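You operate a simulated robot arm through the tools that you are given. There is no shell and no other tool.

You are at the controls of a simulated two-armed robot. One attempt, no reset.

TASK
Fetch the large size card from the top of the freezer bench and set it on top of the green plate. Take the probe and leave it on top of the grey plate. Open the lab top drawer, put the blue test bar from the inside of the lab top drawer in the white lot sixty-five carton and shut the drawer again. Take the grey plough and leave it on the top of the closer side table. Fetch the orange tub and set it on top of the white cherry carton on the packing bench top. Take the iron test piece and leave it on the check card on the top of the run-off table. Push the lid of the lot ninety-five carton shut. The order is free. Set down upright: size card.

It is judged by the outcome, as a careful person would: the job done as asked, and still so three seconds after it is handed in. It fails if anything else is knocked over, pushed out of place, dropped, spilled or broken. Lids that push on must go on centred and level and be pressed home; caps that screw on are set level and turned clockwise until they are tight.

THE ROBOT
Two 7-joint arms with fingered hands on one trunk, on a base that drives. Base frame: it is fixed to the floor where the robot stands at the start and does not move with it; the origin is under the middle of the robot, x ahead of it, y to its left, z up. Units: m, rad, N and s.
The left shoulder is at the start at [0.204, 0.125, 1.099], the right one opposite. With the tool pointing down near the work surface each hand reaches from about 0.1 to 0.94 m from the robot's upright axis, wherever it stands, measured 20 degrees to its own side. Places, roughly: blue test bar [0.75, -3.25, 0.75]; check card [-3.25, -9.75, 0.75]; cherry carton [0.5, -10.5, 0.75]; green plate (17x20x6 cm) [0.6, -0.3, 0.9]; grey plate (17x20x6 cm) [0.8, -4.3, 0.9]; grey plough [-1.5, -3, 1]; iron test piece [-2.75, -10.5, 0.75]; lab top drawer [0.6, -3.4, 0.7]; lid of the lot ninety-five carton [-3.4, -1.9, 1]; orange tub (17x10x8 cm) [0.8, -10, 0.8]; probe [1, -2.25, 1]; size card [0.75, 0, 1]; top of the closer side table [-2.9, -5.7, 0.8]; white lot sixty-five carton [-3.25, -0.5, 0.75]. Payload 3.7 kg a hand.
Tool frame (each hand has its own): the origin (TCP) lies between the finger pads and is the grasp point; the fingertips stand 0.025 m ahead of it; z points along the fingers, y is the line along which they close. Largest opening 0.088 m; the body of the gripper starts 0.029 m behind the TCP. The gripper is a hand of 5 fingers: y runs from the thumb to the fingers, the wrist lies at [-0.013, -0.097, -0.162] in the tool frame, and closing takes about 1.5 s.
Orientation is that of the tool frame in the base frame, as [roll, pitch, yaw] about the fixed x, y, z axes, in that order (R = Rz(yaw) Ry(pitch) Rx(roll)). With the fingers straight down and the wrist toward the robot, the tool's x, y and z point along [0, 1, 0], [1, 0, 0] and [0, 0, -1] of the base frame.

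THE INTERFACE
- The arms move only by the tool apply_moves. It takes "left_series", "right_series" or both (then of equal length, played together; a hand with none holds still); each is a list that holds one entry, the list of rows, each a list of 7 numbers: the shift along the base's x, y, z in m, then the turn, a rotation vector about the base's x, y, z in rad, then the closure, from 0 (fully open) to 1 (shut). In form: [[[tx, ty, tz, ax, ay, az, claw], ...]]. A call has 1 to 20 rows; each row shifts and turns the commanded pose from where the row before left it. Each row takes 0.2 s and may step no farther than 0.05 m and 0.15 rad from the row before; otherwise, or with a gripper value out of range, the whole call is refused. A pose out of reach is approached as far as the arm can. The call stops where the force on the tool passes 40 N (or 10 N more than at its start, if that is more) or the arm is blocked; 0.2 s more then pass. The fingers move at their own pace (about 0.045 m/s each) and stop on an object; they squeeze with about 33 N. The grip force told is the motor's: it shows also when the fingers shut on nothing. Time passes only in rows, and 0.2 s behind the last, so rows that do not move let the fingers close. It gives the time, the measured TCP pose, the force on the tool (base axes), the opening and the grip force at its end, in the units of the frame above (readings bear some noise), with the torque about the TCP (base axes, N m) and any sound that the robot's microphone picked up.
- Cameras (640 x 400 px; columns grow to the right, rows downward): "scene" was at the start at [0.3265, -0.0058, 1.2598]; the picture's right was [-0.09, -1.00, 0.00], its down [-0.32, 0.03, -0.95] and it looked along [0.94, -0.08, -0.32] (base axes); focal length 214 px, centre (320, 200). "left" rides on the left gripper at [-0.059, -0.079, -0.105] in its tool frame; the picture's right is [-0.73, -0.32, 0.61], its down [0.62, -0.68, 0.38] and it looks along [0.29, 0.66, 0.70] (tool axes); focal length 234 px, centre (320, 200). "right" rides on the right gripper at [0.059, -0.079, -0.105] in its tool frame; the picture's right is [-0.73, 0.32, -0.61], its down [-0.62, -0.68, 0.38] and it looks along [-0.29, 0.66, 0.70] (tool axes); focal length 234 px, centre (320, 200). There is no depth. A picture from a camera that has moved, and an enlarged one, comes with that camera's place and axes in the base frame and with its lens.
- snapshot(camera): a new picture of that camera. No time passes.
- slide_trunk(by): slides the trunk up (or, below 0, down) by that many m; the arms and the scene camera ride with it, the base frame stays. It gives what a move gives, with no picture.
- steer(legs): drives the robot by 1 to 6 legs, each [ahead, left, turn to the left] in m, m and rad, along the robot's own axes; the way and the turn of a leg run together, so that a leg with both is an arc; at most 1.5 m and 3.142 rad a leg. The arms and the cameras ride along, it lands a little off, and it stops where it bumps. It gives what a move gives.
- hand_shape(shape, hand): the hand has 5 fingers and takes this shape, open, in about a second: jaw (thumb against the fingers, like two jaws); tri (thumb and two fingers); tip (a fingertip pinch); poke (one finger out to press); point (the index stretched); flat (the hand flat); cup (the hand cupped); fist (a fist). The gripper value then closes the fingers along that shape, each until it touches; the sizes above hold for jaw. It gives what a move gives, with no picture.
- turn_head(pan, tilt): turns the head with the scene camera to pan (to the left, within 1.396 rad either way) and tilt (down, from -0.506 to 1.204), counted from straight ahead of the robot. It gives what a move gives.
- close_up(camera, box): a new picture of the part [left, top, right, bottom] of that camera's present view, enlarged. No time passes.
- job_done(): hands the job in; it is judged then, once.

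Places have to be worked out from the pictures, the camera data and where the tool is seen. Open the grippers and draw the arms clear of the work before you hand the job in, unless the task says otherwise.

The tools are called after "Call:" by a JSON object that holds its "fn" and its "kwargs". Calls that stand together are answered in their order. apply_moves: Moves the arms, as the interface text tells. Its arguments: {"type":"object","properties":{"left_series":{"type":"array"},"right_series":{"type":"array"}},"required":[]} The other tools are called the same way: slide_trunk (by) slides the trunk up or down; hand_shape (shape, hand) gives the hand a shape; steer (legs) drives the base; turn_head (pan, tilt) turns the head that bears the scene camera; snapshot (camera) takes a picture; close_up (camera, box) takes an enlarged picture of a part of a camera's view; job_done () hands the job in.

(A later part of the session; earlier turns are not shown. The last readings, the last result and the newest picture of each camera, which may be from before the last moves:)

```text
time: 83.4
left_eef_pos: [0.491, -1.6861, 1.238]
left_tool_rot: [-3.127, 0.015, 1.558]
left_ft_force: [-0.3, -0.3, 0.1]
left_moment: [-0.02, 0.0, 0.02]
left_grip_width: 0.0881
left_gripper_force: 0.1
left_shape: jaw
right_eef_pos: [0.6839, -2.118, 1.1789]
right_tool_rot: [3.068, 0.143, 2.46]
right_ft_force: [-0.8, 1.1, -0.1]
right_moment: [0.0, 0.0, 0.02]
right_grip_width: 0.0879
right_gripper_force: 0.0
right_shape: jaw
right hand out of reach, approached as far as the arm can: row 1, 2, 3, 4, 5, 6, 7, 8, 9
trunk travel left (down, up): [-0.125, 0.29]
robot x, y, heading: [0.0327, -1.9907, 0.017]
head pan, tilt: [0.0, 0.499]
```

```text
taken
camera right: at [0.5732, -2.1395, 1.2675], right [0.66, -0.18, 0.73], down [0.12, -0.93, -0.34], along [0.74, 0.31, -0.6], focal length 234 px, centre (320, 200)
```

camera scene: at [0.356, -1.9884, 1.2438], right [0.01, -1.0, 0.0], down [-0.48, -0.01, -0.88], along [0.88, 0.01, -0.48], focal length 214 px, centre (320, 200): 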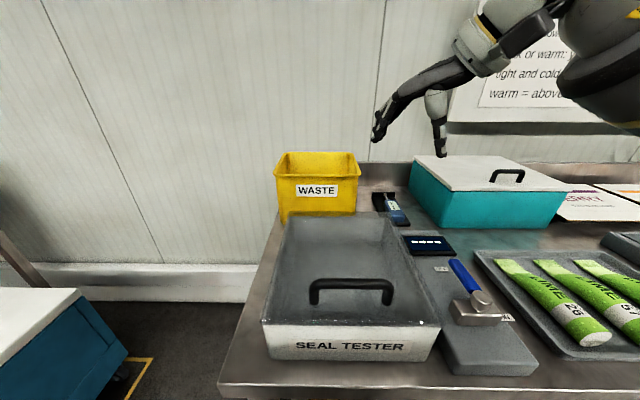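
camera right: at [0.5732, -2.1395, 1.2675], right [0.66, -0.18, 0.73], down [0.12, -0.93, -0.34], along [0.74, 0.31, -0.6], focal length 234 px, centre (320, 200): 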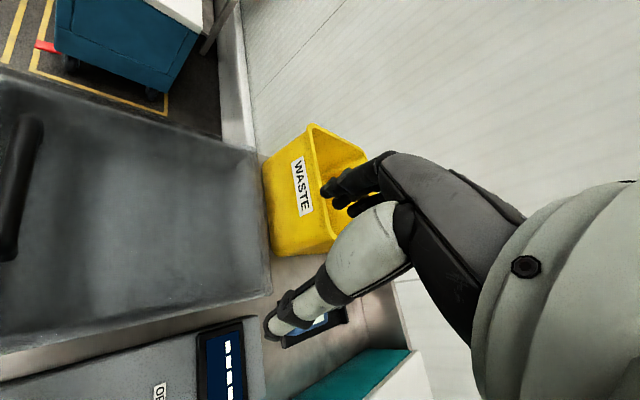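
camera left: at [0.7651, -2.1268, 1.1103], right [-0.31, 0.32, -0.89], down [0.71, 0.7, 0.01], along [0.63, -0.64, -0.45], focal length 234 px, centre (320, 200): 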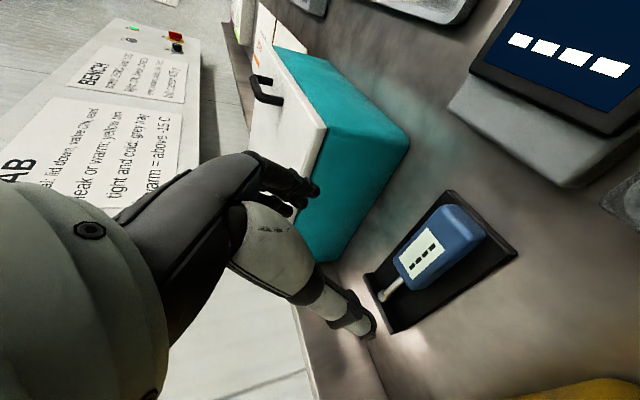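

The wrist is at a joint limit this close to centre. I move the hand outward to the right first, then rotate there.

Call:
{"fn": "apply_moves", "kwargs": {"right_series": [[[-0.02, -0.03, 0.01, 0, 0, 0, 0], [-0.02, -0.03, 0.01, 0, 0, 0, 0], [-0.01, -0.03, 0.01, 0, 0, 0, 0], [0, -0.03, 0.01, 0, 0, 0, 0], [0, -0.03, 0.01, 0, 0, 0, 0], [0, -0.03, 0, 0, 0, 0.1, 0], [0, 0, 0, 0, 0, 0.1, 0], [0, 0, 0, 0, 0, 0.1, 0], [0, 0, 0, 0, 0, 0.1, 0], [0, 0, 0, 0, 0, 0.1, 0], [0, 0, 0, 0, 0, 0, 0]]]}}

```text
time: 85.8
left_eef_pos: [0.4907, -1.6865, 1.2384]
left_tool_rot: [-3.124, 0.016, 1.558]
left_ft_force: [0.9, -0.7, 0.6]
left_moment: [0.01, -0.04, -0.01]
left_grip_width: 0.0879
left_gripper_force: 0.0
left_shape: jaw
right_eef_pos: [0.6846, -2.1194, 1.1765]
right_tool_rot: [3.066, 0.141, 2.459]
right_ft_force: [0.2, 0.1, 0.0]
right_moment: [0.02, -0.01, 0.03]
right_grip_width: 0.0879
right_gripper_force: 0.1
right_shape: jaw
right hand out of reach, approached as far as the arm can: row 1, 2, 3, 4, 5, 6, 7, 8, 9, 10
trunk travel left (down, up): [-0.125, 0.29]
robot x, y, heading: [0.0288, -1.9938, 0.014]
head pan, tilt: [0.0, 0.499]
```

No motion at all, so the commanded pose may have run ahead of the measured one. I step backward and unwind the yaw a bit to see how it responds.

Call:
{"fn": "apply_moves", "kwargs": {"right_series": [[[-0.03, 0, 0.01, 0, 0, -0.14, 0], [-0.03, 0, 0.01, 0, 0, -0.14, 0], [-0.03, 0, 0.01, 0, 0, -0.14, 0], [-0.03, 0, 0.01, 0, 0, -0.14, 0], [0, 0, 0, 0, 0, 0, 0]]]}}

```text
time: 87.0
left_eef_pos: [0.4916, -1.6869, 1.2392]
left_tool_rot: [-3.125, 0.016, 1.559]
left_ft_force: [-0.1, 0.2, 0.1]
left_moment: [0.02, 0.02, -0.02]
left_grip_width: 0.0879
left_gripper_force: 0.1
left_shape: jaw
right_eef_pos: [0.5671, -2.1162, 1.2165]
right_tool_rot: [3.067, 0.143, 1.9]
right_ft_force: [-0.4, 0.3, -0.4]
right_moment: [-0.01, 0.0, 0.0]
right_grip_width: 0.088
right_gripper_force: 0.1
right_shape: jaw
trunk travel left (down, up): [-0.125, 0.29]
robot x, y, heading: [0.0319, -1.9953, 0.011]
head pan, tilt: [0.0, 0.499]
```

The commanded pose is tracked properly; it was a true joint limit. Now I go outward to the right first, then rotate, then reach forward.

Call:
{"fn": "apply_moves", "kwargs": {"right_series": [[[-0.02, -0.04, 0.01, 0, 0, 0, 0], [-0.02, -0.04, 0.01, 0, 0, 0, 0], [-0.02, -0.04, 0.01, 0, 0, 0, 0], [0, -0.04, 0, 0, 0, 0, 0], [0, -0.03, 0, 0, 0, 0, 0], [0.02, 0, 0, 0, 0, 0.13, 0], [0.02, 0, 0, 0, 0, 0.13, 0], [0.02, 0, 0, 0, 0, 0.13, 0], [0.02, 0, 0, 0, 0, 0.13, 0], [0.02, 0, 0, 0, 0, 0.13, 0], [0.02, 0, 0, 0, 0, 0.13, 0], [0.02, 0, 0, 0, 0, 0.13, 0], [0.02, 0, 0, 0, 0, 0.13, 0], [0, 0, 0, 0, 0, 0, 0]]]}}

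```text
time: 90.0
left_eef_pos: [0.4907, -1.6867, 1.2385]
left_tool_rot: [-3.126, 0.016, 1.558]
left_ft_force: [0.1, -1.1, 0.1]
left_moment: [-0.03, -0.02, 0.01]
left_grip_width: 0.0879
left_gripper_force: 0.1
left_shape: jaw
right_eef_pos: [0.5179, -2.1555, 1.2404]
right_tool_rot: [3.065, 0.138, 2.937]
right_ft_force: [0.2, -0.8, -0.4]
right_moment: [-0.01, 0.01, -0.02]
right_grip_width: 0.0877
right_gripper_force: 0.1
right_shape: jaw
right hand out of reach, approached as far as the arm can: row 8, 9, 10, 11, 12, 13
trunk travel left (down, up): [-0.125, 0.29]
robot x, y, heading: [0.0354, -1.9932, 0.01]
head pan, tilt: [0.0, 0.499]
```

The solver traded position for rotation. I restore the neutral orientation at the outward position and then mirror exactly the path that worked for the left arm.

Call:
{"fn": "apply_moves", "kwargs": {"right_series": [[[0, 0, 0, 0, 0, -0.137, 0], [0, 0, 0, 0, 0, -0.137, 0], [0, -0.01, 0, 0, 0, -0.137, 0], [0, -0.02, 0, 0, 0, -0.137, 0], [0, -0.02, 0, 0, 0, -0.137, 0], [0, -0.02, 0, 0, 0, -0.137, 0], [0, -0.02, 0, 0, 0, -0.137, 0], [-0.01, -0.02, 0, 0, 0, -0.137, 0], [-0.01, -0.02, 0, 0, 0, -0.137, 0], [-0.01, 0, 0.01, 0, 0, -0.137, 0], [0, 0, 0, 0, 0, 0, 0]]]}}

```text
time: 92.4
left_eef_pos: [0.4922, -1.686, 1.2368]
left_tool_rot: [-3.126, 0.015, 1.558]
left_ft_force: [-0.1, 0.1, -0.3]
left_moment: [-0.01, -0.03, -0.02]
left_grip_width: 0.0879
left_gripper_force: 0.1
left_shape: jaw
right_eef_pos: [0.49, -2.2823, 1.2477]
right_tool_rot: [3.069, 0.142, 1.568]
right_ft_force: [-0.3, -0.9, -0.5]
right_moment: [0.0, -0.02, -0.05]
right_grip_width: 0.0878
right_gripper_force: 0.0
right_shape: jaw
trunk travel left (down, up): [-0.125, 0.29]
robot x, y, heading: [0.0326, -1.997, 0.013]
head pan, tilt: [0.0, 0.499]
```

Now the mirrored path: remove residual tilt, then advance with simultaneous rotation.

Call:
{"fn": "apply_moves", "kwargs": {"right_series": [[[-0.01, 0, 0, 0.07, 0.036, 0, 0], [0, 0, 0, 0.07, 0.036, 0, 0], [0.034, 0.006, -0.01, 0, 0, 0.131, 0], [0.034, 0.006, -0.01, 0, 0, 0.131, 0], [0.034, 0.006, -0.01, 0, 0, 0.131, 0], [0.034, 0.006, -0.01, 0, 0, 0.131, 0], [0.034, 0.006, -0.01, 0, 0, 0.131, 0], [0.034, 0.006, -0.01, 0, 0, 0.131, 0], [0.034, 0.006, -0.01, 0, 0, 0.131, 0], [0.034, 0.006, -0.01, 0, 0, 0.131, 0], [0, 0, 0, 0, 0, 0, 0]]]}}

Call:
{"fn": "snapshot", "kwargs": {"camera": "scene"}}

```text
time: 94.8
left_eef_pos: [0.4915, -1.6858, 1.2392]
left_tool_rot: [-3.125, 0.015, 1.559]
left_ft_force: [0.5, 0.2, -0.2]
left_moment: [0.02, -0.03, 0.04]
left_grip_width: 0.0879
left_gripper_force: 0.1
left_shape: jaw
right_eef_pos: [0.6472, -2.2574, 1.1975]
right_tool_rot: [3.137, 0.002, 2.234]
right_ft_force: [0.4, -0.4, 0.8]
right_moment: [-0.02, 0.01, 0.03]
right_grip_width: 0.0877
right_gripper_force: 0.1
right_shape: jaw
right hand out of reach, approached as far as the arm can: row 8, 9, 10
trunk travel left (down, up): [-0.125, 0.29]
robot x, y, heading: [0.0311, -1.9943, 0.014]
head pan, tilt: [0.0, 0.499]
```

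```text
taken
camera scene: at [0.3561, -1.9884, 1.2437], right [0.01, -1.0, 0.0], down [-0.48, -0.01, -0.88], along [0.88, 0.01, -0.48], focal length 214 px, centre (320, 200)
```

scene: 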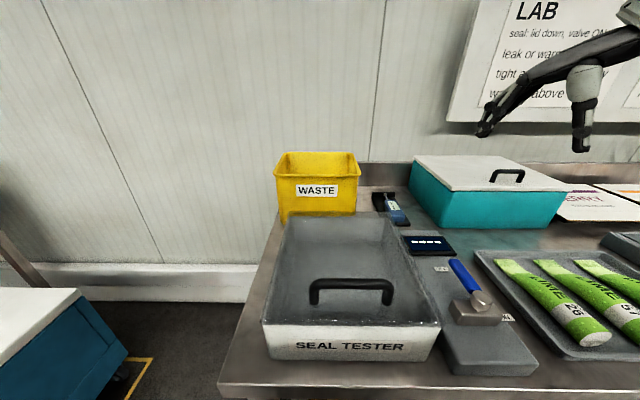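

The right arm's wrist limit is asymmetric. I check how much room there is between the base and bench by looking down — getting closer would solve the reach.

Call:
{"fn": "turn_head", "kwargs": {"pan": -0.3, "tilt": 1.2}}

Call:
{"fn": "snapshot", "kwargs": {"camera": "scene"}}

```text
time: 95.9
left_eef_pos: [0.4921, -1.687, 1.2383]
left_tool_rot: [-3.127, 0.016, 1.559]
left_ft_force: [0.5, -0.4, 0.3]
left_moment: [0.01, -0.01, 0.0]
left_grip_width: 0.0878
left_gripper_force: 0.1
left_shape: jaw
right_eef_pos: [0.647, -2.2583, 1.1973]
right_tool_rot: [3.138, 0.001, 2.232]
right_ft_force: [0.4, 0.9, -1.3]
right_moment: [0.0, 0.02, 0.01]
right_grip_width: 0.088
right_gripper_force: 0.1
right_shape: jaw
trunk travel left (down, up): [-0.125, 0.29]
robot x, y, heading: [0.0298, -1.9972, 0.017]
head pan, tilt: [-0.3, 1.201]
```

```text
taken
camera scene: at [0.3378, -2.0029, 1.2078], right [-0.18, -0.98, 0.0], down [-0.79, 0.14, -0.6], along [0.59, -0.11, -0.8], focal length 214 px, centre (320, 200)
```

scene: 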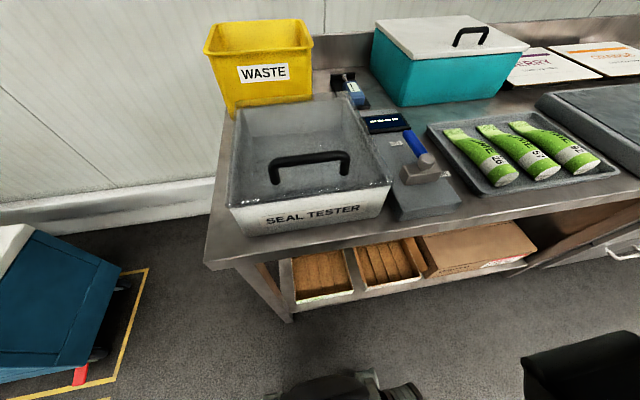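

There is about 0.25 m between base and the lower shelf, so I can go closer. Plan: right arm back to neutral, return to the left-arm position, raise the trunk 0.1 m to lift the elbow over the tester, and drive ~0.1 m closer to regain reach.

Call:
{"fn": "apply_moves", "kwargs": {"right_series": [[[-0.03, -0.005, 0.01, 0, 0, -0.132, 0], [-0.03, -0.005, 0.01, 0, 0, -0.132, 0], [-0.03, -0.005, 0.01, 0, 0, -0.132, 0], [-0.03, -0.005, 0.01, 0, 0, -0.132, 0], [-0.03, -0.005, 0.01, 0, 0, -0.132, 0], [0, 0, 0, 0, 0, 0, 0]]]}}

Call:
{"fn": "turn_head", "kwargs": {"pan": 0.3, "tilt": 0.6}}

Call:
{"fn": "steer", "kwargs": {"legs": [[0, -0.49, 0]]}}

Call:
{"fn": "slide_trunk", "kwargs": {"by": 0.1}}

Call:
{"fn": "snapshot", "kwargs": {"camera": "scene"}}

```text
time: 97.3
left_eef_pos: [0.4909, -1.6869, 1.2379]
left_tool_rot: [-3.125, 0.015, 1.559]
left_ft_force: [0.3, 0.8, -0.1]
left_moment: [0.0, 0.03, -0.01]
left_grip_width: 0.0879
left_gripper_force: 0.0
left_shape: jaw
right_eef_pos: [0.5008, -2.2822, 1.2454]
right_tool_rot: [3.142, 0.001, 1.571]
right_ft_force: [-0.1, 0.2, -1.1]
right_moment: [-0.05, 0.04, 0.01]
right_grip_width: 0.088
right_gripper_force: 0.2
right_shape: jaw
trunk travel left (down, up): [-0.125, 0.29]
robot x, y, heading: [0.0314, -1.9963, 0.011]
head pan, tilt: [-0.3, 1.201]
```

```text
time: 98.3
left_eef_pos: [0.4914, -1.687, 1.239]
left_tool_rot: [-3.127, 0.015, 1.56]
left_ft_force: [-0.3, -0.3, 0.0]
left_moment: [-0.02, 0.01, 0.02]
left_grip_width: 0.0881
left_gripper_force: 0.0
left_shape: jaw
right_eef_pos: [0.4993, -2.2829, 1.2454]
right_tool_rot: [3.139, -0.001, 1.571]
right_ft_force: [-0.4, -0.8, -0.3]
right_moment: [-0.04, 0.02, 0.01]
right_grip_width: 0.0879
right_gripper_force: 0.0
right_shape: jaw
trunk travel left (down, up): [-0.125, 0.29]
robot x, y, heading: [0.0323, -1.9988, 0.016]
head pan, tilt: [0.3, 0.6]
```

```text
time: 103.2
left_eef_pos: [0.4985, -2.1883, 1.2389]
left_tool_rot: [-3.126, 0.015, 1.566]
left_ft_force: [-0.1, -1.2, 0.7]
left_moment: [0.0, 0.0, -0.02]
left_grip_width: 0.0879
left_gripper_force: 0.1
left_shape: jaw
right_eef_pos: [0.5101, -2.7839, 1.2462]
right_tool_rot: [3.139, 0.001, 1.577]
right_ft_force: [0.6, 0.2, -0.1]
right_moment: [-0.03, -0.02, -0.01]
right_grip_width: 0.088
right_gripper_force: 0.0
right_shape: jaw
trunk travel left (down, up): [-0.125, 0.29]
robot x, y, heading: [0.0424, -2.5008, 0.024]
head pan, tilt: [0.3, 0.6]
```

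```text
time: 104.5
left_eef_pos: [0.5006, -2.1877, 1.3369]
left_tool_rot: [-3.124, 0.016, 1.567]
left_ft_force: [0.4, -0.4, 0.0]
left_moment: [-0.03, 0.05, 0.0]
left_grip_width: 0.0877
left_gripper_force: 0.1
left_shape: jaw
right_eef_pos: [0.5121, -2.7834, 1.346]
right_tool_rot: [-3.141, 0.002, 1.578]
right_ft_force: [-0.2, -0.4, 0.4]
right_moment: [0.01, 0.01, 0.02]
right_grip_width: 0.088
right_gripper_force: 0.2
right_shape: jaw
trunk travel left (down, up): [-0.225, 0.19]
robot x, y, heading: [0.042, -2.4983, 0.018]
head pan, tilt: [0.3, 0.6]
```

```text
taken
camera scene: at [0.251, -2.4671, 1.3462], right [0.32, -0.95, 0.0], down [-0.54, -0.18, -0.82], along [0.78, 0.26, -0.57], focal length 214 px, centre (320, 200)
```

scene: 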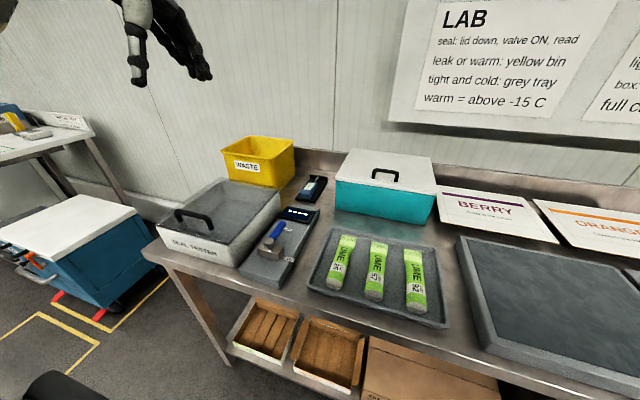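

Trunk +0.1 moved the shoulders back ≈0.1. I now drive 0.12 m closer (clearance ≈0.25 m) and slightly left.

Call:
{"fn": "steer", "kwargs": {"legs": [[0.12, 0.06, -0.018]]}}

Call:
{"fn": "apply_moves", "kwargs": {"left_series": [[[0.034, -0.006, -0.01, 0, 0, -0.131, 0], [0.034, -0.006, -0.01, 0, 0, -0.131, 0], [0.034, -0.006, -0.01, 0, 0, -0.131, 0], [0.03, -0.006, -0.02, 0, 0, -0.131, 0], [0.03, -0.006, -0.02, 0, 0, -0.131, 0], [0.03, -0.006, -0.02, 0, 0, -0.131, 0], [0.02, -0.006, -0.02, 0, 0, -0.131, 0], [0.01, -0.006, -0.02, 0, 0, -0.131, 0], [0.01, -0.006, -0.02, 0, 0, -0.131, 0], [0.0, -0.006, -0.02, 0, 0, -0.131, 0], [0.0, -0.006, -0.0, 0, 0, -0.131, 0], [0.0, -0.008, -0.0, 0, 0, -0.131, 0], [0, 0, 0, 0, 0, 0, 0]]]}}

Call:
{"fn": "snapshot", "kwargs": {"camera": "scene"}}

```text
time: 105.8
left_eef_pos: [0.6245, -2.135, 1.3385]
left_tool_rot: [-3.125, 0.016, 1.549]
left_ft_force: [0.8, -0.2, 0.2]
left_moment: [-0.01, 0.0, -0.02]
left_grip_width: 0.0879
left_gripper_force: 0.0
left_shape: jaw
right_eef_pos: [0.6271, -2.7305, 1.3452]
right_tool_rot: [3.138, 0.001, 1.561]
right_ft_force: [1.0, 0.3, 1.0]
right_moment: [-0.01, 0.01, -0.01]
right_grip_width: 0.0879
right_gripper_force: 0.0
right_shape: jaw
trunk travel left (down, up): [-0.225, 0.19]
robot x, y, heading: [0.1631, -2.4406, 0.001]
head pan, tilt: [0.3, 0.6]
```

```text
time: 108.7
left_eef_pos: [0.8569, -2.2103, 1.1688]
left_tool_rot: [-3.128, 0.016, -0.025]
left_ft_force: [0.2, -0.1, -0.3]
left_moment: [0.04, 0.0, -0.01]
left_grip_width: 0.0878
left_gripper_force: 0.0
left_shape: jaw
right_eef_pos: [0.6278, -2.731, 1.3464]
right_tool_rot: [3.139, 0.002, 1.561]
right_ft_force: [-0.3, -0.8, 0.9]
right_moment: [0.0, -0.03, 0.01]
right_grip_width: 0.088
right_gripper_force: 0.1
right_shape: jaw
trunk travel left (down, up): [-0.225, 0.19]
robot x, y, heading: [0.1641, -2.441, 0.01]
head pan, tilt: [0.3, 0.6]
```

```text
taken
camera scene: at [0.3717, -2.4097, 1.3467], right [0.3, -0.95, 0.0], down [-0.54, -0.17, -0.83], along [0.79, 0.25, -0.56], focal length 214 px, centre (320, 200)
```

scene: 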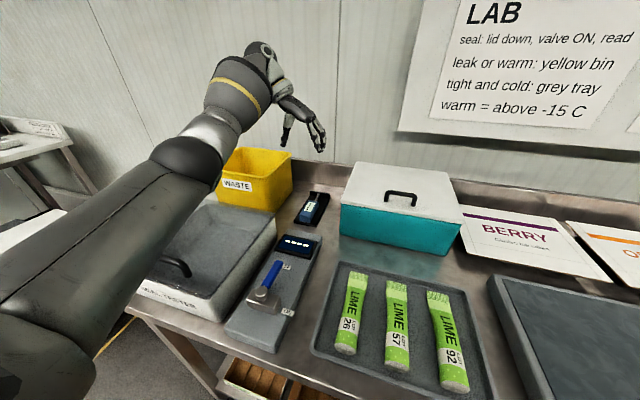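

That works; the hand is vertical above the probe at yaw 0 and the elbow is high. I tilt slightly and descend partway.

Call:
{"fn": "apply_moves", "kwargs": {"left_series": [[[0.005, 0, -0.03, 0, -0.1, 0, 0], [0.005, 0, -0.03, 0, -0.1, 0, 0], [0.005, 0.001, -0.03, 0, -0.1, 0, 0], [0.005, 0.001, -0.03, 0, 0, 0, 0], [0.005, 0, -0.03, 0, 0, 0, 0], [0.003, 0, -0.02, 0, 0, 0, 0], [0, 0, 0, 0, 0, 0, 0]]]}}

Call:
{"fn": "snapshot", "kwargs": {"camera": "scene"}}

Call:
{"fn": "snapshot", "kwargs": {"camera": "left"}}

```text
time: 110.2
left_eef_pos: [0.8851, -2.2067, 0.9983]
left_tool_rot: [-3.121, -0.285, -0.026]
left_ft_force: [-0.4, 0.4, -0.1]
left_moment: [0.02, 0.01, 0.0]
left_grip_width: 0.0878
left_gripper_force: 0.0
left_shape: jaw
right_eef_pos: [0.6275, -2.7311, 1.3467]
right_tool_rot: [3.137, -0.001, 1.558]
right_ft_force: [0.2, 0.3, 0.7]
right_moment: [0.0, 0.0, -0.01]
right_grip_width: 0.0878
right_gripper_force: 0.0
right_shape: jaw
trunk travel left (down, up): [-0.225, 0.19]
robot x, y, heading: [0.1604, -2.4402, 0.002]
head pan, tilt: [0.3, 0.6]
```

```text
taken
camera scene: at [0.3716, -2.41, 1.3467], right [0.3, -0.95, 0.0], down [-0.54, -0.17, -0.83], along [0.79, 0.25, -0.56], focal length 214 px, centre (320, 200)
```

scene: 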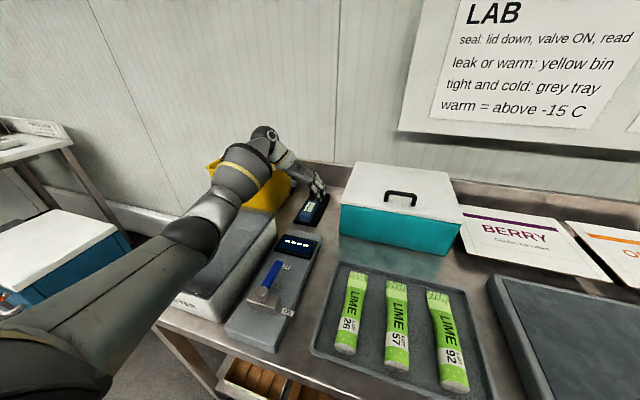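

```text
taken
camera left: at [0.8006, -2.127, 1.0833], right [-0.52, 0.35, -0.78], down [0.72, 0.67, -0.18], along [0.46, -0.65, -0.6], focal length 234 px, centre (320, 200)
```

left: 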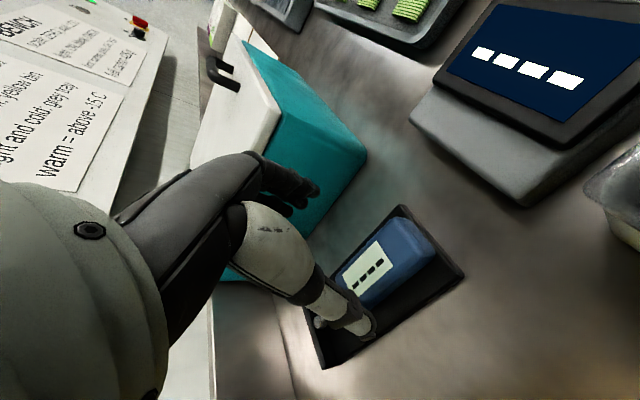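

Clear so far. I zoom in the hand view to confirm lateral alignment with the probe.

Call:
{"fn": "close_up", "kwargs": {"camera": "left", "box": [280, 180, 480, 380]}}

Call:
{"fn": "close_up", "kwargs": {"camera": "scene", "box": [240, 120, 360, 240]}}

```text
2.00 times, centred on (380, 280) of left
camera zoom: at [0.8006, -2.127, 1.0833], right [-0.52, 0.35, -0.78], down [0.72, 0.67, -0.18], along [0.46, -0.65, -0.6], focal length 468 px, centre (200, 40)
```

zoom: 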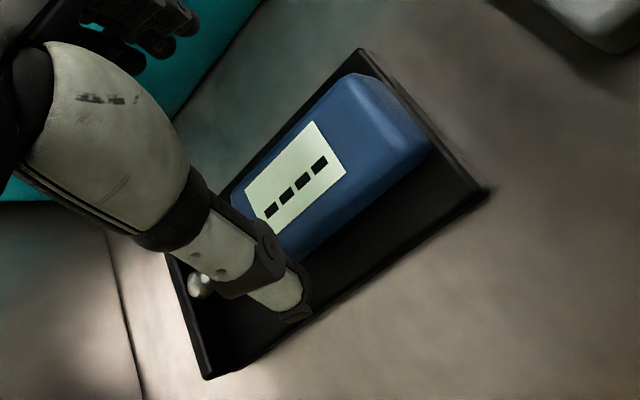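

```text
3.33 times, centred on (300, 180) of scene
camera zoom: at [0.3716, -2.41, 1.3467], right [0.3, -0.95, 0.0], down [-0.54, -0.17, -0.83], along [0.79, 0.25, -0.56], focal length 715 px, centre (387, 267)
```

zoom: 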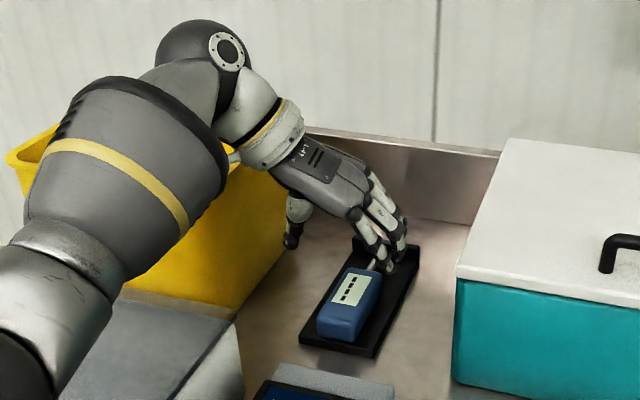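

Alignment is good: straight below is the box centre. I descend to grasp height and close.

Call:
{"fn": "apply_moves", "kwargs": {"left_series": [[[0.002, 0, -0.025, 0, 0, 0, 0], [0.001, 0, -0.025, 0, 0, 0, 0], [0.001, 0, -0.018, 0, 0, 0, 0], [0, 0, 0, 0, 0, 0, 0]]]}}

Call:
{"fn": "close_up", "kwargs": {"camera": "scene", "box": [240, 140, 360, 260]}}

Call:
{"fn": "snapshot", "kwargs": {"camera": "left"}}

```text
time: 111.2
left_eef_pos: [0.8877, -2.2064, 0.9297]
left_tool_rot: [-3.118, -0.284, -0.026]
left_ft_force: [0.5, -0.1, 0.6]
left_moment: [0.01, -0.05, -0.01]
left_grip_width: 0.088
left_gripper_force: 0.1
left_shape: jaw
right_eef_pos: [0.6277, -2.7315, 1.3466]
right_tool_rot: [3.137, 0.001, 1.56]
right_ft_force: [-0.4, 0.6, -0.2]
right_moment: [0.0, -0.01, -0.02]
right_grip_width: 0.088
right_gripper_force: 0.1
right_shape: jaw
trunk travel left (down, up): [-0.225, 0.19]
robot x, y, heading: [0.1657, -2.4403, 0.008]
head pan, tilt: [0.3, 0.6]
```

```text
3.33 times, centred on (300, 200) of scene
camera zoom: at [0.3717, -2.41, 1.3467], right [0.3, -0.95, 0.0], down [-0.54, -0.17, -0.83], along [0.79, 0.25, -0.56], focal length 715 px, centre (387, 200)
```

zoom: 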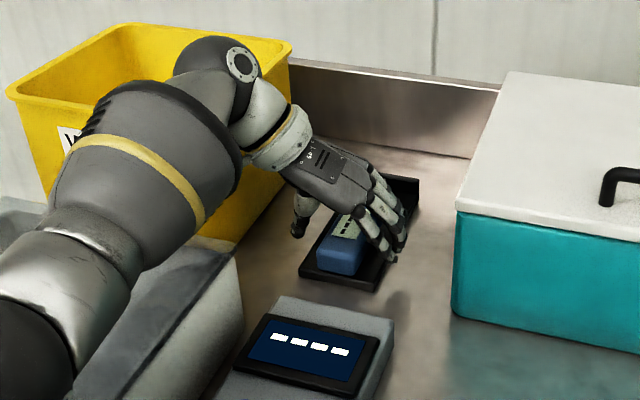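

```text
taken
camera left: at [0.8043, -2.1275, 1.0152], right [-0.52, 0.35, -0.78], down [0.72, 0.67, -0.18], along [0.46, -0.65, -0.6], focal length 234 px, centre (320, 200)
```

left: 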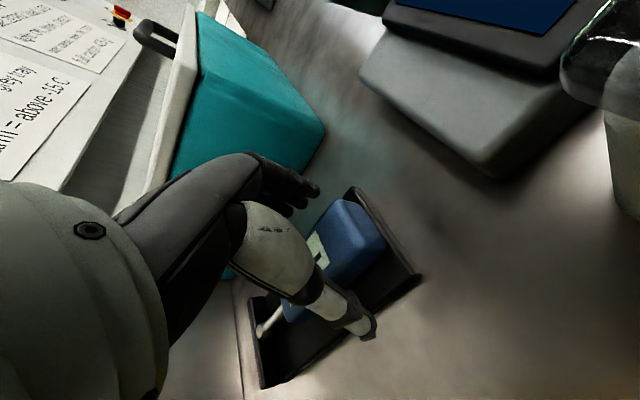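

Fingers straddle the probe body. I close the grip.

Call:
{"fn": "apply_moves", "kwargs": {"left_series": [[[0, 0, 0, 0, 0, 0, 0.3], [0, 0, 0, 0, 0, 0, 0.5], [0, 0, 0, 0, 0, 0, 0.7], [0, 0, 0, 0, 0, 0, 1], [0, 0, 0, 0, 0, 0, 1], [0, 0, 0, 0, 0, 0, 1], [0, 0, 0, 0, 0, 0, 1], [0, 0, 0, 0, 0, 0, 1]]]}}

Call:
{"fn": "close_up", "kwargs": {"camera": "scene", "box": [240, 140, 360, 260]}}

```text
time: 113.0
left_eef_pos: [0.8883, -2.2074, 0.9297]
left_tool_rot: [-3.118, -0.285, -0.026]
left_ft_force: [0.5, -0.5, -0.1]
left_moment: [0.06, 0.0, -0.02]
left_grip_width: 0.0355
left_gripper_force: 33.2
left_shape: jaw
right_eef_pos: [0.6269, -2.7322, 1.3463]
right_tool_rot: [3.137, 0.001, 1.56]
right_ft_force: [-1.0, 0.5, 0.3]
right_moment: [-0.03, 0.02, -0.02]
right_grip_width: 0.0879
right_gripper_force: 0.0
right_shape: jaw
trunk travel left (down, up): [-0.225, 0.19]
robot x, y, heading: [0.1618, -2.4375, 0.003]
head pan, tilt: [0.3, 0.6]
```

```text
3.33 times, centred on (300, 200) of scene
camera zoom: at [0.3719, -2.41, 1.3466], right [0.3, -0.95, 0.0], down [-0.54, -0.17, -0.83], along [0.79, 0.25, -0.56], focal length 715 px, centre (387, 200)
```

zoom: 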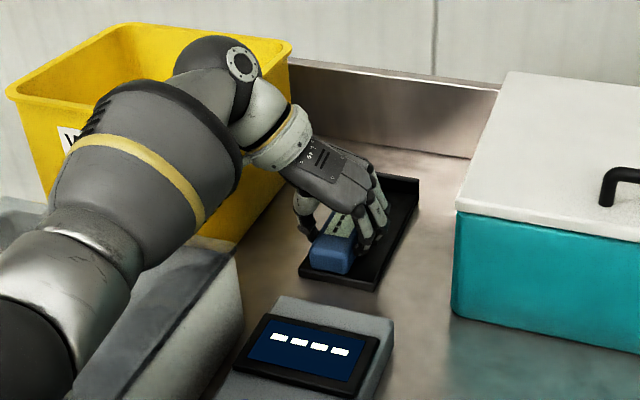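

Probe gripped (35.5 mm). I lift straight up and pull back.

Call:
{"fn": "apply_moves", "kwargs": {"left_series": [[[0, 0, 0.02, 0, 0, 0, 1], [0, 0, 0.03, 0, 0, 0, 1], [0, 0, 0.04, 0, 0, 0, 1], [0, 0, 0.04, 0, 0, 0, 1], [-0.01, 0, 0.04, 0, 0.1, 0, 1], [-0.02, 0, 0.04, 0, 0.1, 0, 1], [-0.03, 0, 0.03, 0, 0.085, 0, 1], [-0.04, 0, 0.02, 0, 0, 0, 1], [-0.04, 0, 0, 0, 0, 0, 1], [-0.04, 0, 0, 0, 0, 0, 1], [0, 0, 0, 0, 0, 0, 1]]]}}

Call:
{"fn": "snapshot", "kwargs": {"camera": "scene"}}

```text
time: 115.5
left_eef_pos: [0.7067, -2.2094, 1.1912]
left_tool_rot: [-3.125, 0.001, -0.024]
left_ft_force: [-0.3, -0.5, -0.3]
left_moment: [0.01, 0.03, 0.03]
left_grip_width: 0.0354
left_gripper_force: 32.7
left_shape: jaw
right_eef_pos: [0.6287, -2.7312, 1.3454]
right_tool_rot: [3.139, -0.001, 1.561]
right_ft_force: [-0.2, 0.2, 0.8]
right_moment: [-0.01, -0.03, -0.01]
right_grip_width: 0.0881
right_gripper_force: 0.1
right_shape: jaw
trunk travel left (down, up): [-0.225, 0.19]
robot x, y, heading: [0.1645, -2.4437, 0.005]
head pan, tilt: [0.3, 0.6]
```

```text
taken
camera scene: at [0.3726, -2.4102, 1.3464], right [0.3, -0.95, 0.0], down [-0.54, -0.17, -0.82], along [0.79, 0.25, -0.57], focal length 214 px, centre (320, 200)
```

scene: 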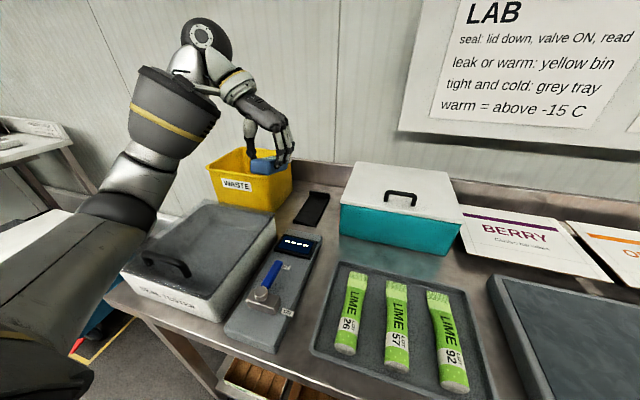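

Probe is securely held and the cradle is empty. I back off from the bench and look right along it before strafing.

Call:
{"fn": "steer", "kwargs": {"legs": [[-0.16, 0, 0]]}}

Call:
{"fn": "turn_head", "kwargs": {"pan": -0.8, "tilt": 0.45}}

Call:
{"fn": "snapshot", "kwargs": {"camera": "scene"}}

```text
time: 116.9
left_eef_pos: [0.5496, -2.209, 1.1921]
left_tool_rot: [-3.125, 0.001, -0.027]
left_ft_force: [0.4, -0.4, -0.9]
left_moment: [-0.05, 0.02, -0.02]
left_grip_width: 0.0355
left_gripper_force: 32.8
left_shape: jaw
right_eef_pos: [0.4709, -2.731, 1.3462]
right_tool_rot: [3.138, -0.001, 1.559]
right_ft_force: [-0.3, -0.4, 0.5]
right_moment: [0.0, 0.03, -0.01]
right_grip_width: 0.0878
right_gripper_force: 0.0
right_shape: jaw
trunk travel left (down, up): [-0.225, 0.19]
robot x, y, heading: [0.0075, -2.4387, -0.0]
head pan, tilt: [0.3, 0.6]
```

```text
time: 118.2
left_eef_pos: [0.5504, -2.2087, 1.1929]
left_tool_rot: [-3.126, 0.002, -0.026]
left_ft_force: [-0.2, -0.2, -0.7]
left_moment: [-0.02, 0.0, -0.04]
left_grip_width: 0.0352
left_gripper_force: 33.3
left_shape: jaw
right_eef_pos: [0.47, -2.7315, 1.3461]
right_tool_rot: [3.139, 0.001, 1.56]
right_ft_force: [-0.3, -0.3, -0.4]
right_moment: [0.05, 0.03, 0.01]
right_grip_width: 0.0878
right_gripper_force: 0.0
right_shape: jaw
trunk travel left (down, up): [-0.225, 0.19]
robot x, y, heading: [0.0083, -2.4415, 0.0]
head pan, tilt: [-0.799, 0.45]
```

```text
taken
camera scene: at [0.1955, -2.5025, 1.3602], right [-0.71, -0.7, 0.0], down [-0.3, 0.31, -0.9], along [0.63, -0.64, -0.44], focal length 214 px, centre (320, 200)
```

scene: 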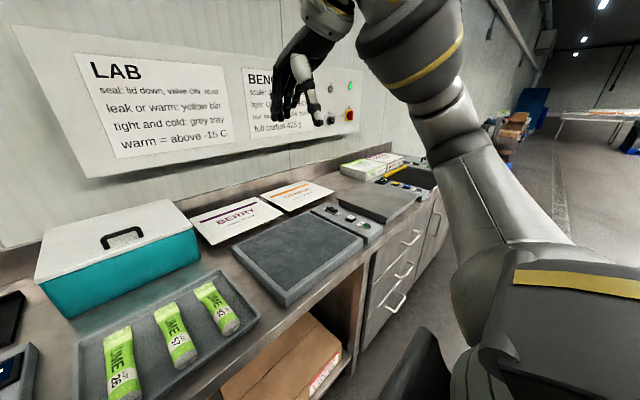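

The drawers and a far set-up (plate, tray) are visible along the bench. I strafe right to y≈−4.45.

Call:
{"fn": "steer", "kwargs": {"legs": [[0, -1.0, 0], [0, -1.0, 0]]}}

Call:
{"fn": "turn_head", "kwargs": {"pan": 0.0, "tilt": 0.5}}

Call:
{"fn": "snapshot", "kwargs": {"camera": "scene"}}

```text
time: 136.0
left_eef_pos: [0.572, -4.1968, 1.1917]
left_tool_rot: [-3.124, 0.002, -0.006]
left_ft_force: [-0.4, 0.1, -1.0]
left_moment: [0.02, 0.05, 0.05]
left_grip_width: 0.0355
left_gripper_force: 32.6
left_shape: jaw
right_eef_pos: [0.5034, -4.7195, 1.346]
right_tool_rot: [3.139, 0.0, 1.58]
right_ft_force: [0.0, 0.4, -0.5]
right_moment: [0.01, -0.01, 0.04]
right_grip_width: 0.0879
right_gripper_force: 0.0
right_shape: jaw
trunk travel left (down, up): [-0.225, 0.19]
robot x, y, heading: [0.0329, -4.4368, 0.025]
head pan, tilt: [-0.799, 0.45]
```

```text
time: 137.1
left_eef_pos: [0.5726, -4.1962, 1.192]
left_tool_rot: [-3.126, 0.002, -0.004]
left_ft_force: [0.3, 0.5, -1.3]
left_moment: [-0.01, 0.04, 0.01]
left_grip_width: 0.0358
left_gripper_force: 32.4
left_shape: jaw
right_eef_pos: [0.5034, -4.7205, 1.3459]
right_tool_rot: [3.138, 0.001, 1.581]
right_ft_force: [0.8, -0.2, 0.4]
right_moment: [-0.02, 0.02, -0.02]
right_grip_width: 0.0879
right_gripper_force: 0.1
right_shape: jaw
trunk travel left (down, up): [-0.225, 0.19]
robot x, y, heading: [0.0324, -4.4385, 0.021]
head pan, tilt: [0.0, 0.499]
```

```text
taken
camera scene: at [0.2488, -4.4306, 1.3557], right [0.02, -1.0, 0.0], down [-0.48, -0.01, -0.88], along [0.88, 0.02, -0.48], focal length 214 px, centre (320, 200)
```

scene: 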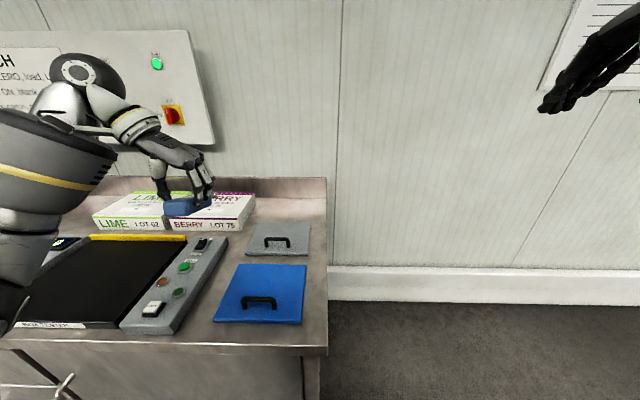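

The grey plate (with handle) spans x 0.72–0.885, y −4.385 to −4.19, with its handle near x 0.76. I'll lay the probe behind the handle, along y. First I lower the trunk and rotate the hand back to the neutral yaw at a safe height.

Call:
{"fn": "slide_trunk", "kwargs": {"by": -0.1}}

Call:
{"fn": "apply_moves", "kwargs": {"left_series": [[[0.0, -0.008, 0.01, 0, 0, 0.143, 1], [0.0, -0.008, 0.01, 0, 0, 0.143, 1], [0.0, -0.008, 0.01, 0, 0, 0.143, 1], [0.0, -0.008, 0.01, 0, 0, 0.143, 1], [0.02, -0.008, 0.0, 0, 0, 0.143, 1], [0.02, -0.008, 0.0, 0, 0, 0.143, 1], [0.02, -0.008, 0.0, 0, 0, 0.143, 1], [0.02, -0.008, 0.0, 0, 0, 0.143, 1], [0.02, -0.008, 0.0, 0, 0, 0.143, 1], [0.02, -0.008, 0.0, 0, 0, 0.143, 1], [0.02, -0.008, 0.0, 0, 0, 0.143, 1], [0, 0, 0, 0, 0, 0, 1]]]}}

Call:
{"fn": "snapshot", "kwargs": {"camera": "scene"}}

Call:
{"fn": "snapshot", "kwargs": {"camera": "left"}}

```text
time: 138.4
left_eef_pos: [0.5694, -4.1961, 1.0933]
left_tool_rot: [-3.127, -0.002, -0.003]
left_ft_force: [-0.5, 0.1, -0.6]
left_moment: [0.05, 0.01, -0.01]
left_grip_width: 0.0354
left_gripper_force: 33.6
left_shape: jaw
right_eef_pos: [0.5006, -4.7204, 1.2474]
right_tool_rot: [3.137, 0.001, 1.58]
right_ft_force: [-0.1, -0.2, -1.0]
right_moment: [0.0, 0.02, 0.01]
right_grip_width: 0.0879
right_gripper_force: 0.0
right_shape: jaw
trunk travel left (down, up): [-0.125, 0.29]
robot x, y, heading: [0.0345, -4.4378, 0.023]
head pan, tilt: [0.0, 0.499]
```

```text
time: 141.0
left_eef_pos: [0.7093, -4.2828, 1.1311]
left_tool_rot: [-3.126, 0.002, 1.568]
left_ft_force: [-0.2, -0.4, -0.6]
left_moment: [-0.01, -0.06, 0.01]
left_grip_width: 0.0356
left_gripper_force: 32.9
left_shape: jaw
right_eef_pos: [0.5033, -4.7195, 1.2458]
right_tool_rot: [3.137, 0.002, 1.579]
right_ft_force: [-0.5, 0.6, -0.4]
right_moment: [-0.02, 0.01, 0.01]
right_grip_width: 0.0881
right_gripper_force: 0.0
right_shape: jaw
trunk travel left (down, up): [-0.125, 0.29]
robot x, y, heading: [0.0298, -4.4341, 0.02]
head pan, tilt: [0.0, 0.499]
```

```text
taken
camera scene: at [0.3566, -4.4279, 1.2438], right [0.02, -1.0, 0.0], down [-0.48, -0.01, -0.88], along [0.88, 0.02, -0.48], focal length 214 px, centre (320, 200)
```

scene: 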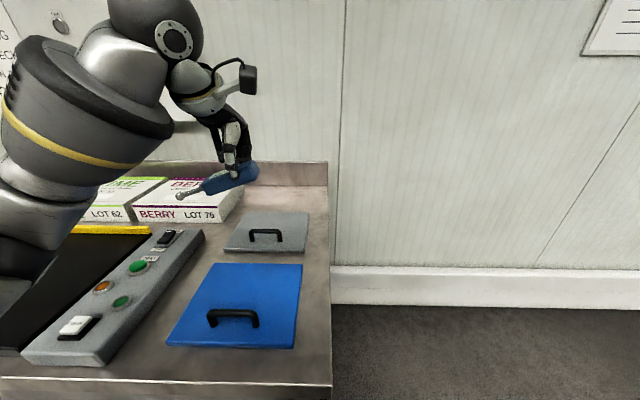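

```text
taken
camera left: at [0.6332, -4.3417, 1.2357], right [-0.33, -0.73, -0.6], down [-0.69, 0.62, -0.37], along [0.65, 0.29, -0.71], focal length 234 px, centre (320, 200)
```

left: 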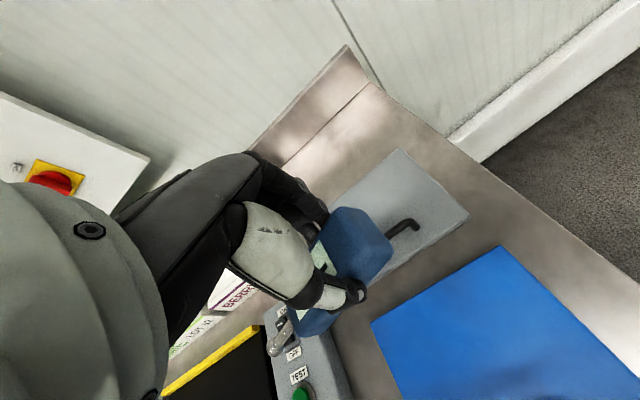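

The probe's rod end dips because I gripped it with a 0.285 rad tilt. I level it by rotating about x, and move above the space behind the handle.

Call:
{"fn": "apply_moves", "kwargs": {"left_series": [[[0.026, -0.004, -0.01, 0.1, 0, 0, 1], [0.026, -0.004, -0.02, 0.1, 0, 0, 1], [0.026, -0.004, -0.02, 0.085, 0, 0, 1], [0.026, -0.004, -0.03, 0, 0, 0, 1], [0.026, -0.004, -0.03, 0, 0, 0, 1], [0, 0, 0, 0, 0, 0, 1]]]}}

Call:
{"fn": "close_up", "kwargs": {"camera": "scene", "box": [180, 140, 340, 270]}}

Call:
{"fn": "snapshot", "kwargs": {"camera": "left"}}

```text
time: 142.4
left_eef_pos: [0.8416, -4.3044, 1.0197]
left_tool_rot: [-3.125, -0.284, 1.566]
left_ft_force: [0.1, -0.5, -0.4]
left_moment: [-0.04, -0.03, -0.02]
left_grip_width: 0.0356
left_gripper_force: 33.3
left_shape: jaw
right_eef_pos: [0.5033, -4.7207, 1.2469]
right_tool_rot: [3.139, 0.002, 1.58]
right_ft_force: [0.7, -0.2, 0.1]
right_moment: [0.0, 0.01, -0.02]
right_grip_width: 0.0875
right_gripper_force: 0.0
right_shape: jaw
trunk travel left (down, up): [-0.125, 0.29]
robot x, y, heading: [0.029, -4.4373, 0.022]
head pan, tilt: [0.0, 0.499]
```

```text
3.08 times, centred on (260, 205) of scene
camera zoom: at [0.3562, -4.4279, 1.244], right [0.02, -1.0, 0.0], down [-0.48, -0.01, -0.88], along [0.88, 0.02, -0.48], focal length 660 px, centre (505, 185)
```

zoom: 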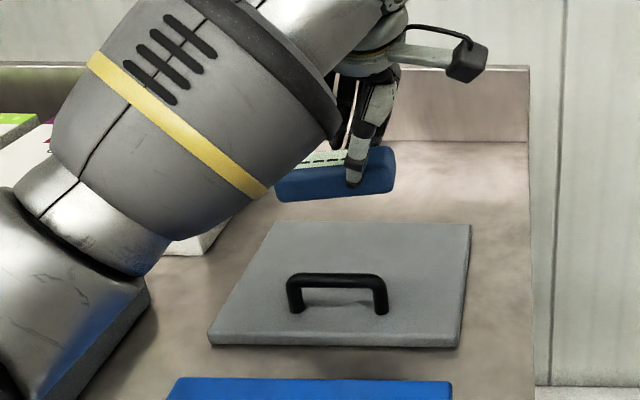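

```text
taken
camera left: at [0.7643, -4.3906, 1.105], right [-0.33, -0.53, -0.78], down [-0.68, 0.71, -0.18], along [0.65, 0.47, -0.6], focal length 234 px, centre (320, 200)
```

left: 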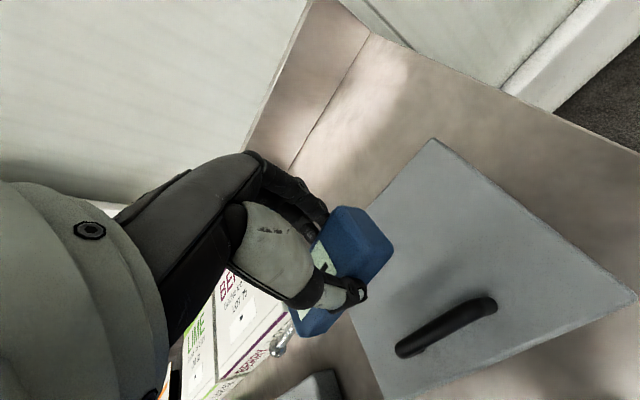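

The probe is level now. I lower to just above the plate, then feel for contact.

Call:
{"fn": "apply_moves", "kwargs": {"left_series": [[[0, 0, -0.03, 0, 0, 0, 1], [-0.002, 0, -0.025, 0, 0, 0, 1], [0, 0, -0.012, 0, 0, 0, 1], [0, 0, 0, 0, 0, 0, 1]]]}}

Call:
{"fn": "close_up", "kwargs": {"camera": "scene", "box": [180, 140, 340, 270]}}

Call:
{"fn": "snapshot", "kwargs": {"camera": "left"}}

```text
time: 143.4
left_eef_pos: [0.839, -4.3017, 0.9537]
left_tool_rot: [-3.125, -0.286, 1.565]
left_ft_force: [-0.4, 0.1, -1.9]
left_moment: [-0.03, -0.03, -0.05]
left_grip_width: 0.0352
left_gripper_force: 32.6
left_shape: jaw
right_eef_pos: [0.5038, -4.7211, 1.2464]
right_tool_rot: [3.139, 0.0, 1.578]
right_ft_force: [-0.4, 0.1, 0.2]
right_moment: [0.01, 0.01, 0.01]
right_grip_width: 0.0878
right_gripper_force: 0.0
right_shape: jaw
trunk travel left (down, up): [-0.125, 0.29]
robot x, y, heading: [0.0321, -4.4375, 0.027]
head pan, tilt: [0.0, 0.499]
```

```text
3.08 times, centred on (260, 205) of scene
camera zoom: at [0.3567, -4.4281, 1.2438], right [0.02, -1.0, 0.0], down [-0.48, -0.01, -0.88], along [0.88, 0.02, -0.48], focal length 660 px, centre (505, 185)
```

zoom: 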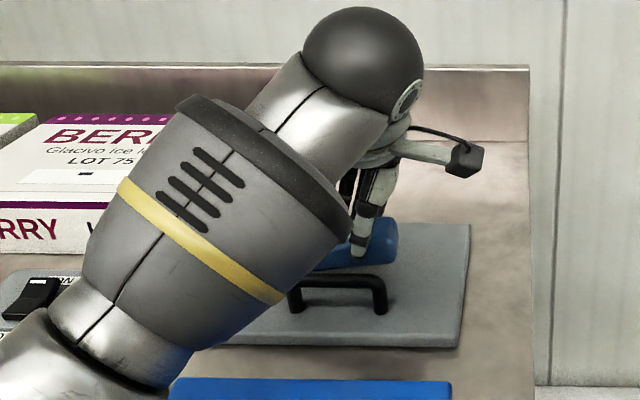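

```text
taken
camera left: at [0.7616, -4.3879, 1.0376], right [-0.34, -0.53, -0.78], down [-0.68, 0.71, -0.18], along [0.65, 0.47, -0.6], focal length 234 px, centre (320, 200)
```

left: 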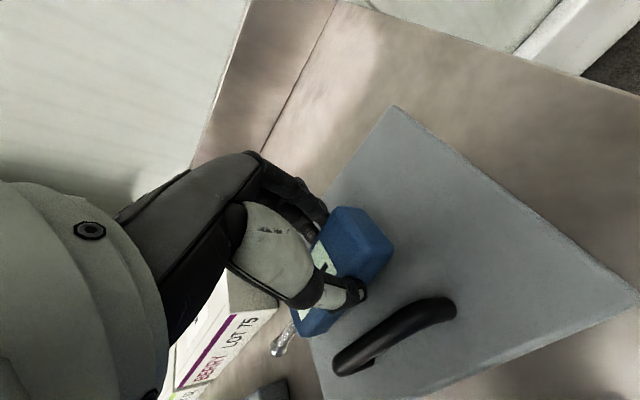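

The probe is over the plate, with the rod tip (y≈−4.21) inside the edge. I lower in small steps to contact.

Call:
{"fn": "apply_moves", "kwargs": {"left_series": [[[0, 0, -0.005, 0, 0, 0, 1], [0, 0, -0.004, 0, 0, 0, 1], [0, 0, 0, 0, 0, 0, 1]]]}}

```text
time: 144.2
left_eef_pos: [0.8392, -4.3027, 0.9458]
left_tool_rot: [-3.125, -0.286, 1.566]
left_ft_force: [0.4, 0.0, -0.8]
left_moment: [-0.04, -0.04, -0.03]
left_grip_width: 0.0353
left_gripper_force: 32.8
left_shape: jaw
right_eef_pos: [0.5033, -4.7215, 1.2463]
right_tool_rot: [3.137, 0.001, 1.58]
right_ft_force: [0.9, 0.6, -0.3]
right_moment: [0.0, 0.02, 0.0]
right_grip_width: 0.0878
right_gripper_force: 0.0
right_shape: jaw
trunk travel left (down, up): [-0.125, 0.29]
robot x, y, heading: [0.0319, -4.4356, 0.021]
head pan, tilt: [0.0, 0.499]
```

No contact yet; continuing down in 3 mm steps.

Call:
{"fn": "apply_moves", "kwargs": {"left_series": [[[0, 0, -0.003, 0, 0, 0, 1], [0, 0, -0.003, 0, 0, 0, 1], [0, 0, 0, 0, 0, 0, 1]]]}}

Call:
{"fn": "close_up", "kwargs": {"camera": "scene", "box": [220, 170, 330, 270]}}

```text
time: 145.0
left_eef_pos: [0.8387, -4.3025, 0.9474]
left_tool_rot: [-3.135, -0.285, 1.571]
left_ft_force: [0.6, 0.1, -0.8]
left_moment: [-0.02, 0.02, -0.01]
left_grip_width: 0.0353
left_gripper_force: 33.3
left_shape: jaw
right_eef_pos: [0.4998, -4.7191, 1.2486]
right_tool_rot: [3.132, 0.001, 1.582]
right_ft_force: [-0.3, 0.1, 0.2]
right_moment: [-0.01, 0.01, -0.02]
right_grip_width: 0.0877
right_gripper_force: 0.0
right_shape: jaw
trunk travel left (down, up): [-0.125, 0.29]
robot x, y, heading: [0.0312, -4.438, 0.022]
head pan, tilt: [0.0, 0.499]
```

```text
4.00 times, centred on (275, 220) of scene
camera zoom: at [0.3529, -4.4277, 1.2458], right [0.02, -1.0, 0.0], down [-0.48, -0.01, -0.88], along [0.88, 0.02, -0.48], focal length 858 px, centre (500, 120)
```

zoom: 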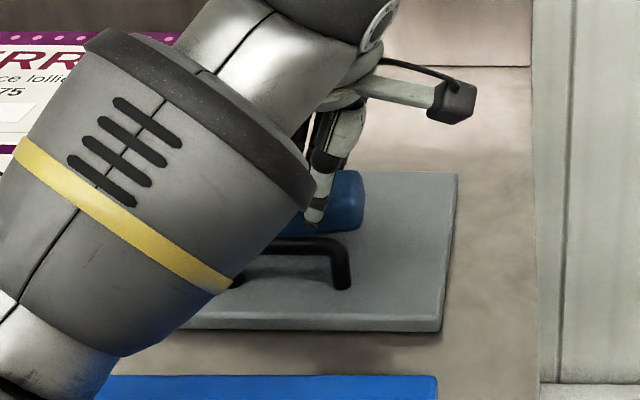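

The tool shows no contact yet it won't descend, and the body shifts — the left elbow is resting on the tester panel. I lift at once, then raise the trunk and move closer to gain elbow clearance.

Call:
{"fn": "apply_moves", "kwargs": {"left_series": [[[0, 0, 0.02, 0, 0, 0, 1], [0, 0, 0.03, 0, 0, 0, 1], [0, 0, 0.04, 0, 0, 0, 1], [0, 0, 0.04, 0, 0, 0, 1], [-0.03, 0, 0.03, 0, 0, 0, 1], [-0.04, 0, 0.0, 0, 0, 0, 1], [0, 0, 0, 0, 0, 0, 1]]]}}

Call:
{"fn": "turn_head", "kwargs": {"pan": 0.3, "tilt": 0.6}}

Call:
{"fn": "snapshot", "kwargs": {"camera": "scene"}}

```text
time: 146.6
left_eef_pos: [0.7733, -4.3069, 1.0974]
left_tool_rot: [-3.123, -0.284, 1.565]
left_ft_force: [0.5, 0.4, -0.8]
left_moment: [-0.01, 0.0, -0.01]
left_grip_width: 0.0352
left_gripper_force: 32.9
left_shape: jaw
right_eef_pos: [0.5039, -4.7208, 1.2453]
right_tool_rot: [3.14, 0.001, 1.58]
right_ft_force: [1.1, 0.3, 0.4]
right_moment: [0.01, 0.01, 0.0]
right_grip_width: 0.088
right_gripper_force: 0.0
right_shape: jaw
trunk travel left (down, up): [-0.125, 0.29]
robot x, y, heading: [0.0341, -4.4393, 0.026]
head pan, tilt: [0.0, 0.499]
```

```text
time: 147.4
left_eef_pos: [0.7745, -4.3054, 1.0976]
left_tool_rot: [-3.126, -0.283, 1.566]
left_ft_force: [0.1, 0.4, -1.8]
left_moment: [-0.05, 0.02, -0.01]
left_grip_width: 0.0348
left_gripper_force: 33.1
left_shape: jaw
right_eef_pos: [0.5038, -4.7207, 1.2463]
right_tool_rot: [3.139, 0.0, 1.579]
right_ft_force: [0.1, 0.2, -0.1]
right_moment: [0.0, 0.0, 0.0]
right_grip_width: 0.0877
right_gripper_force: 0.0
right_shape: jaw
trunk travel left (down, up): [-0.125, 0.29]
robot x, y, heading: [0.0348, -4.4396, 0.02]
head pan, tilt: [0.3, 0.6]
```

```text
taken
camera scene: at [0.3497, -4.4022, 1.2346], right [0.32, -0.95, 0.0], down [-0.54, -0.18, -0.83], along [0.78, 0.26, -0.56], focal length 214 px, centre (320, 200)
```

scene: 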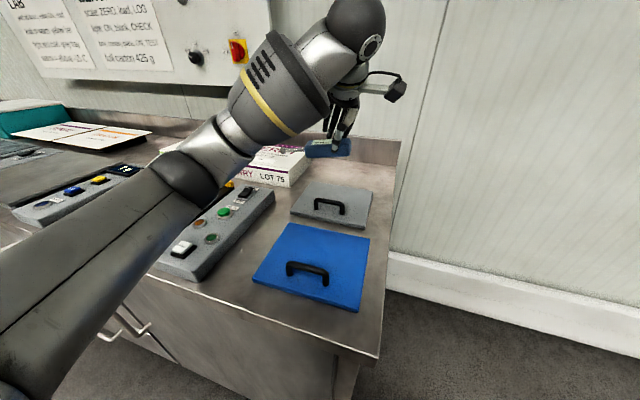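

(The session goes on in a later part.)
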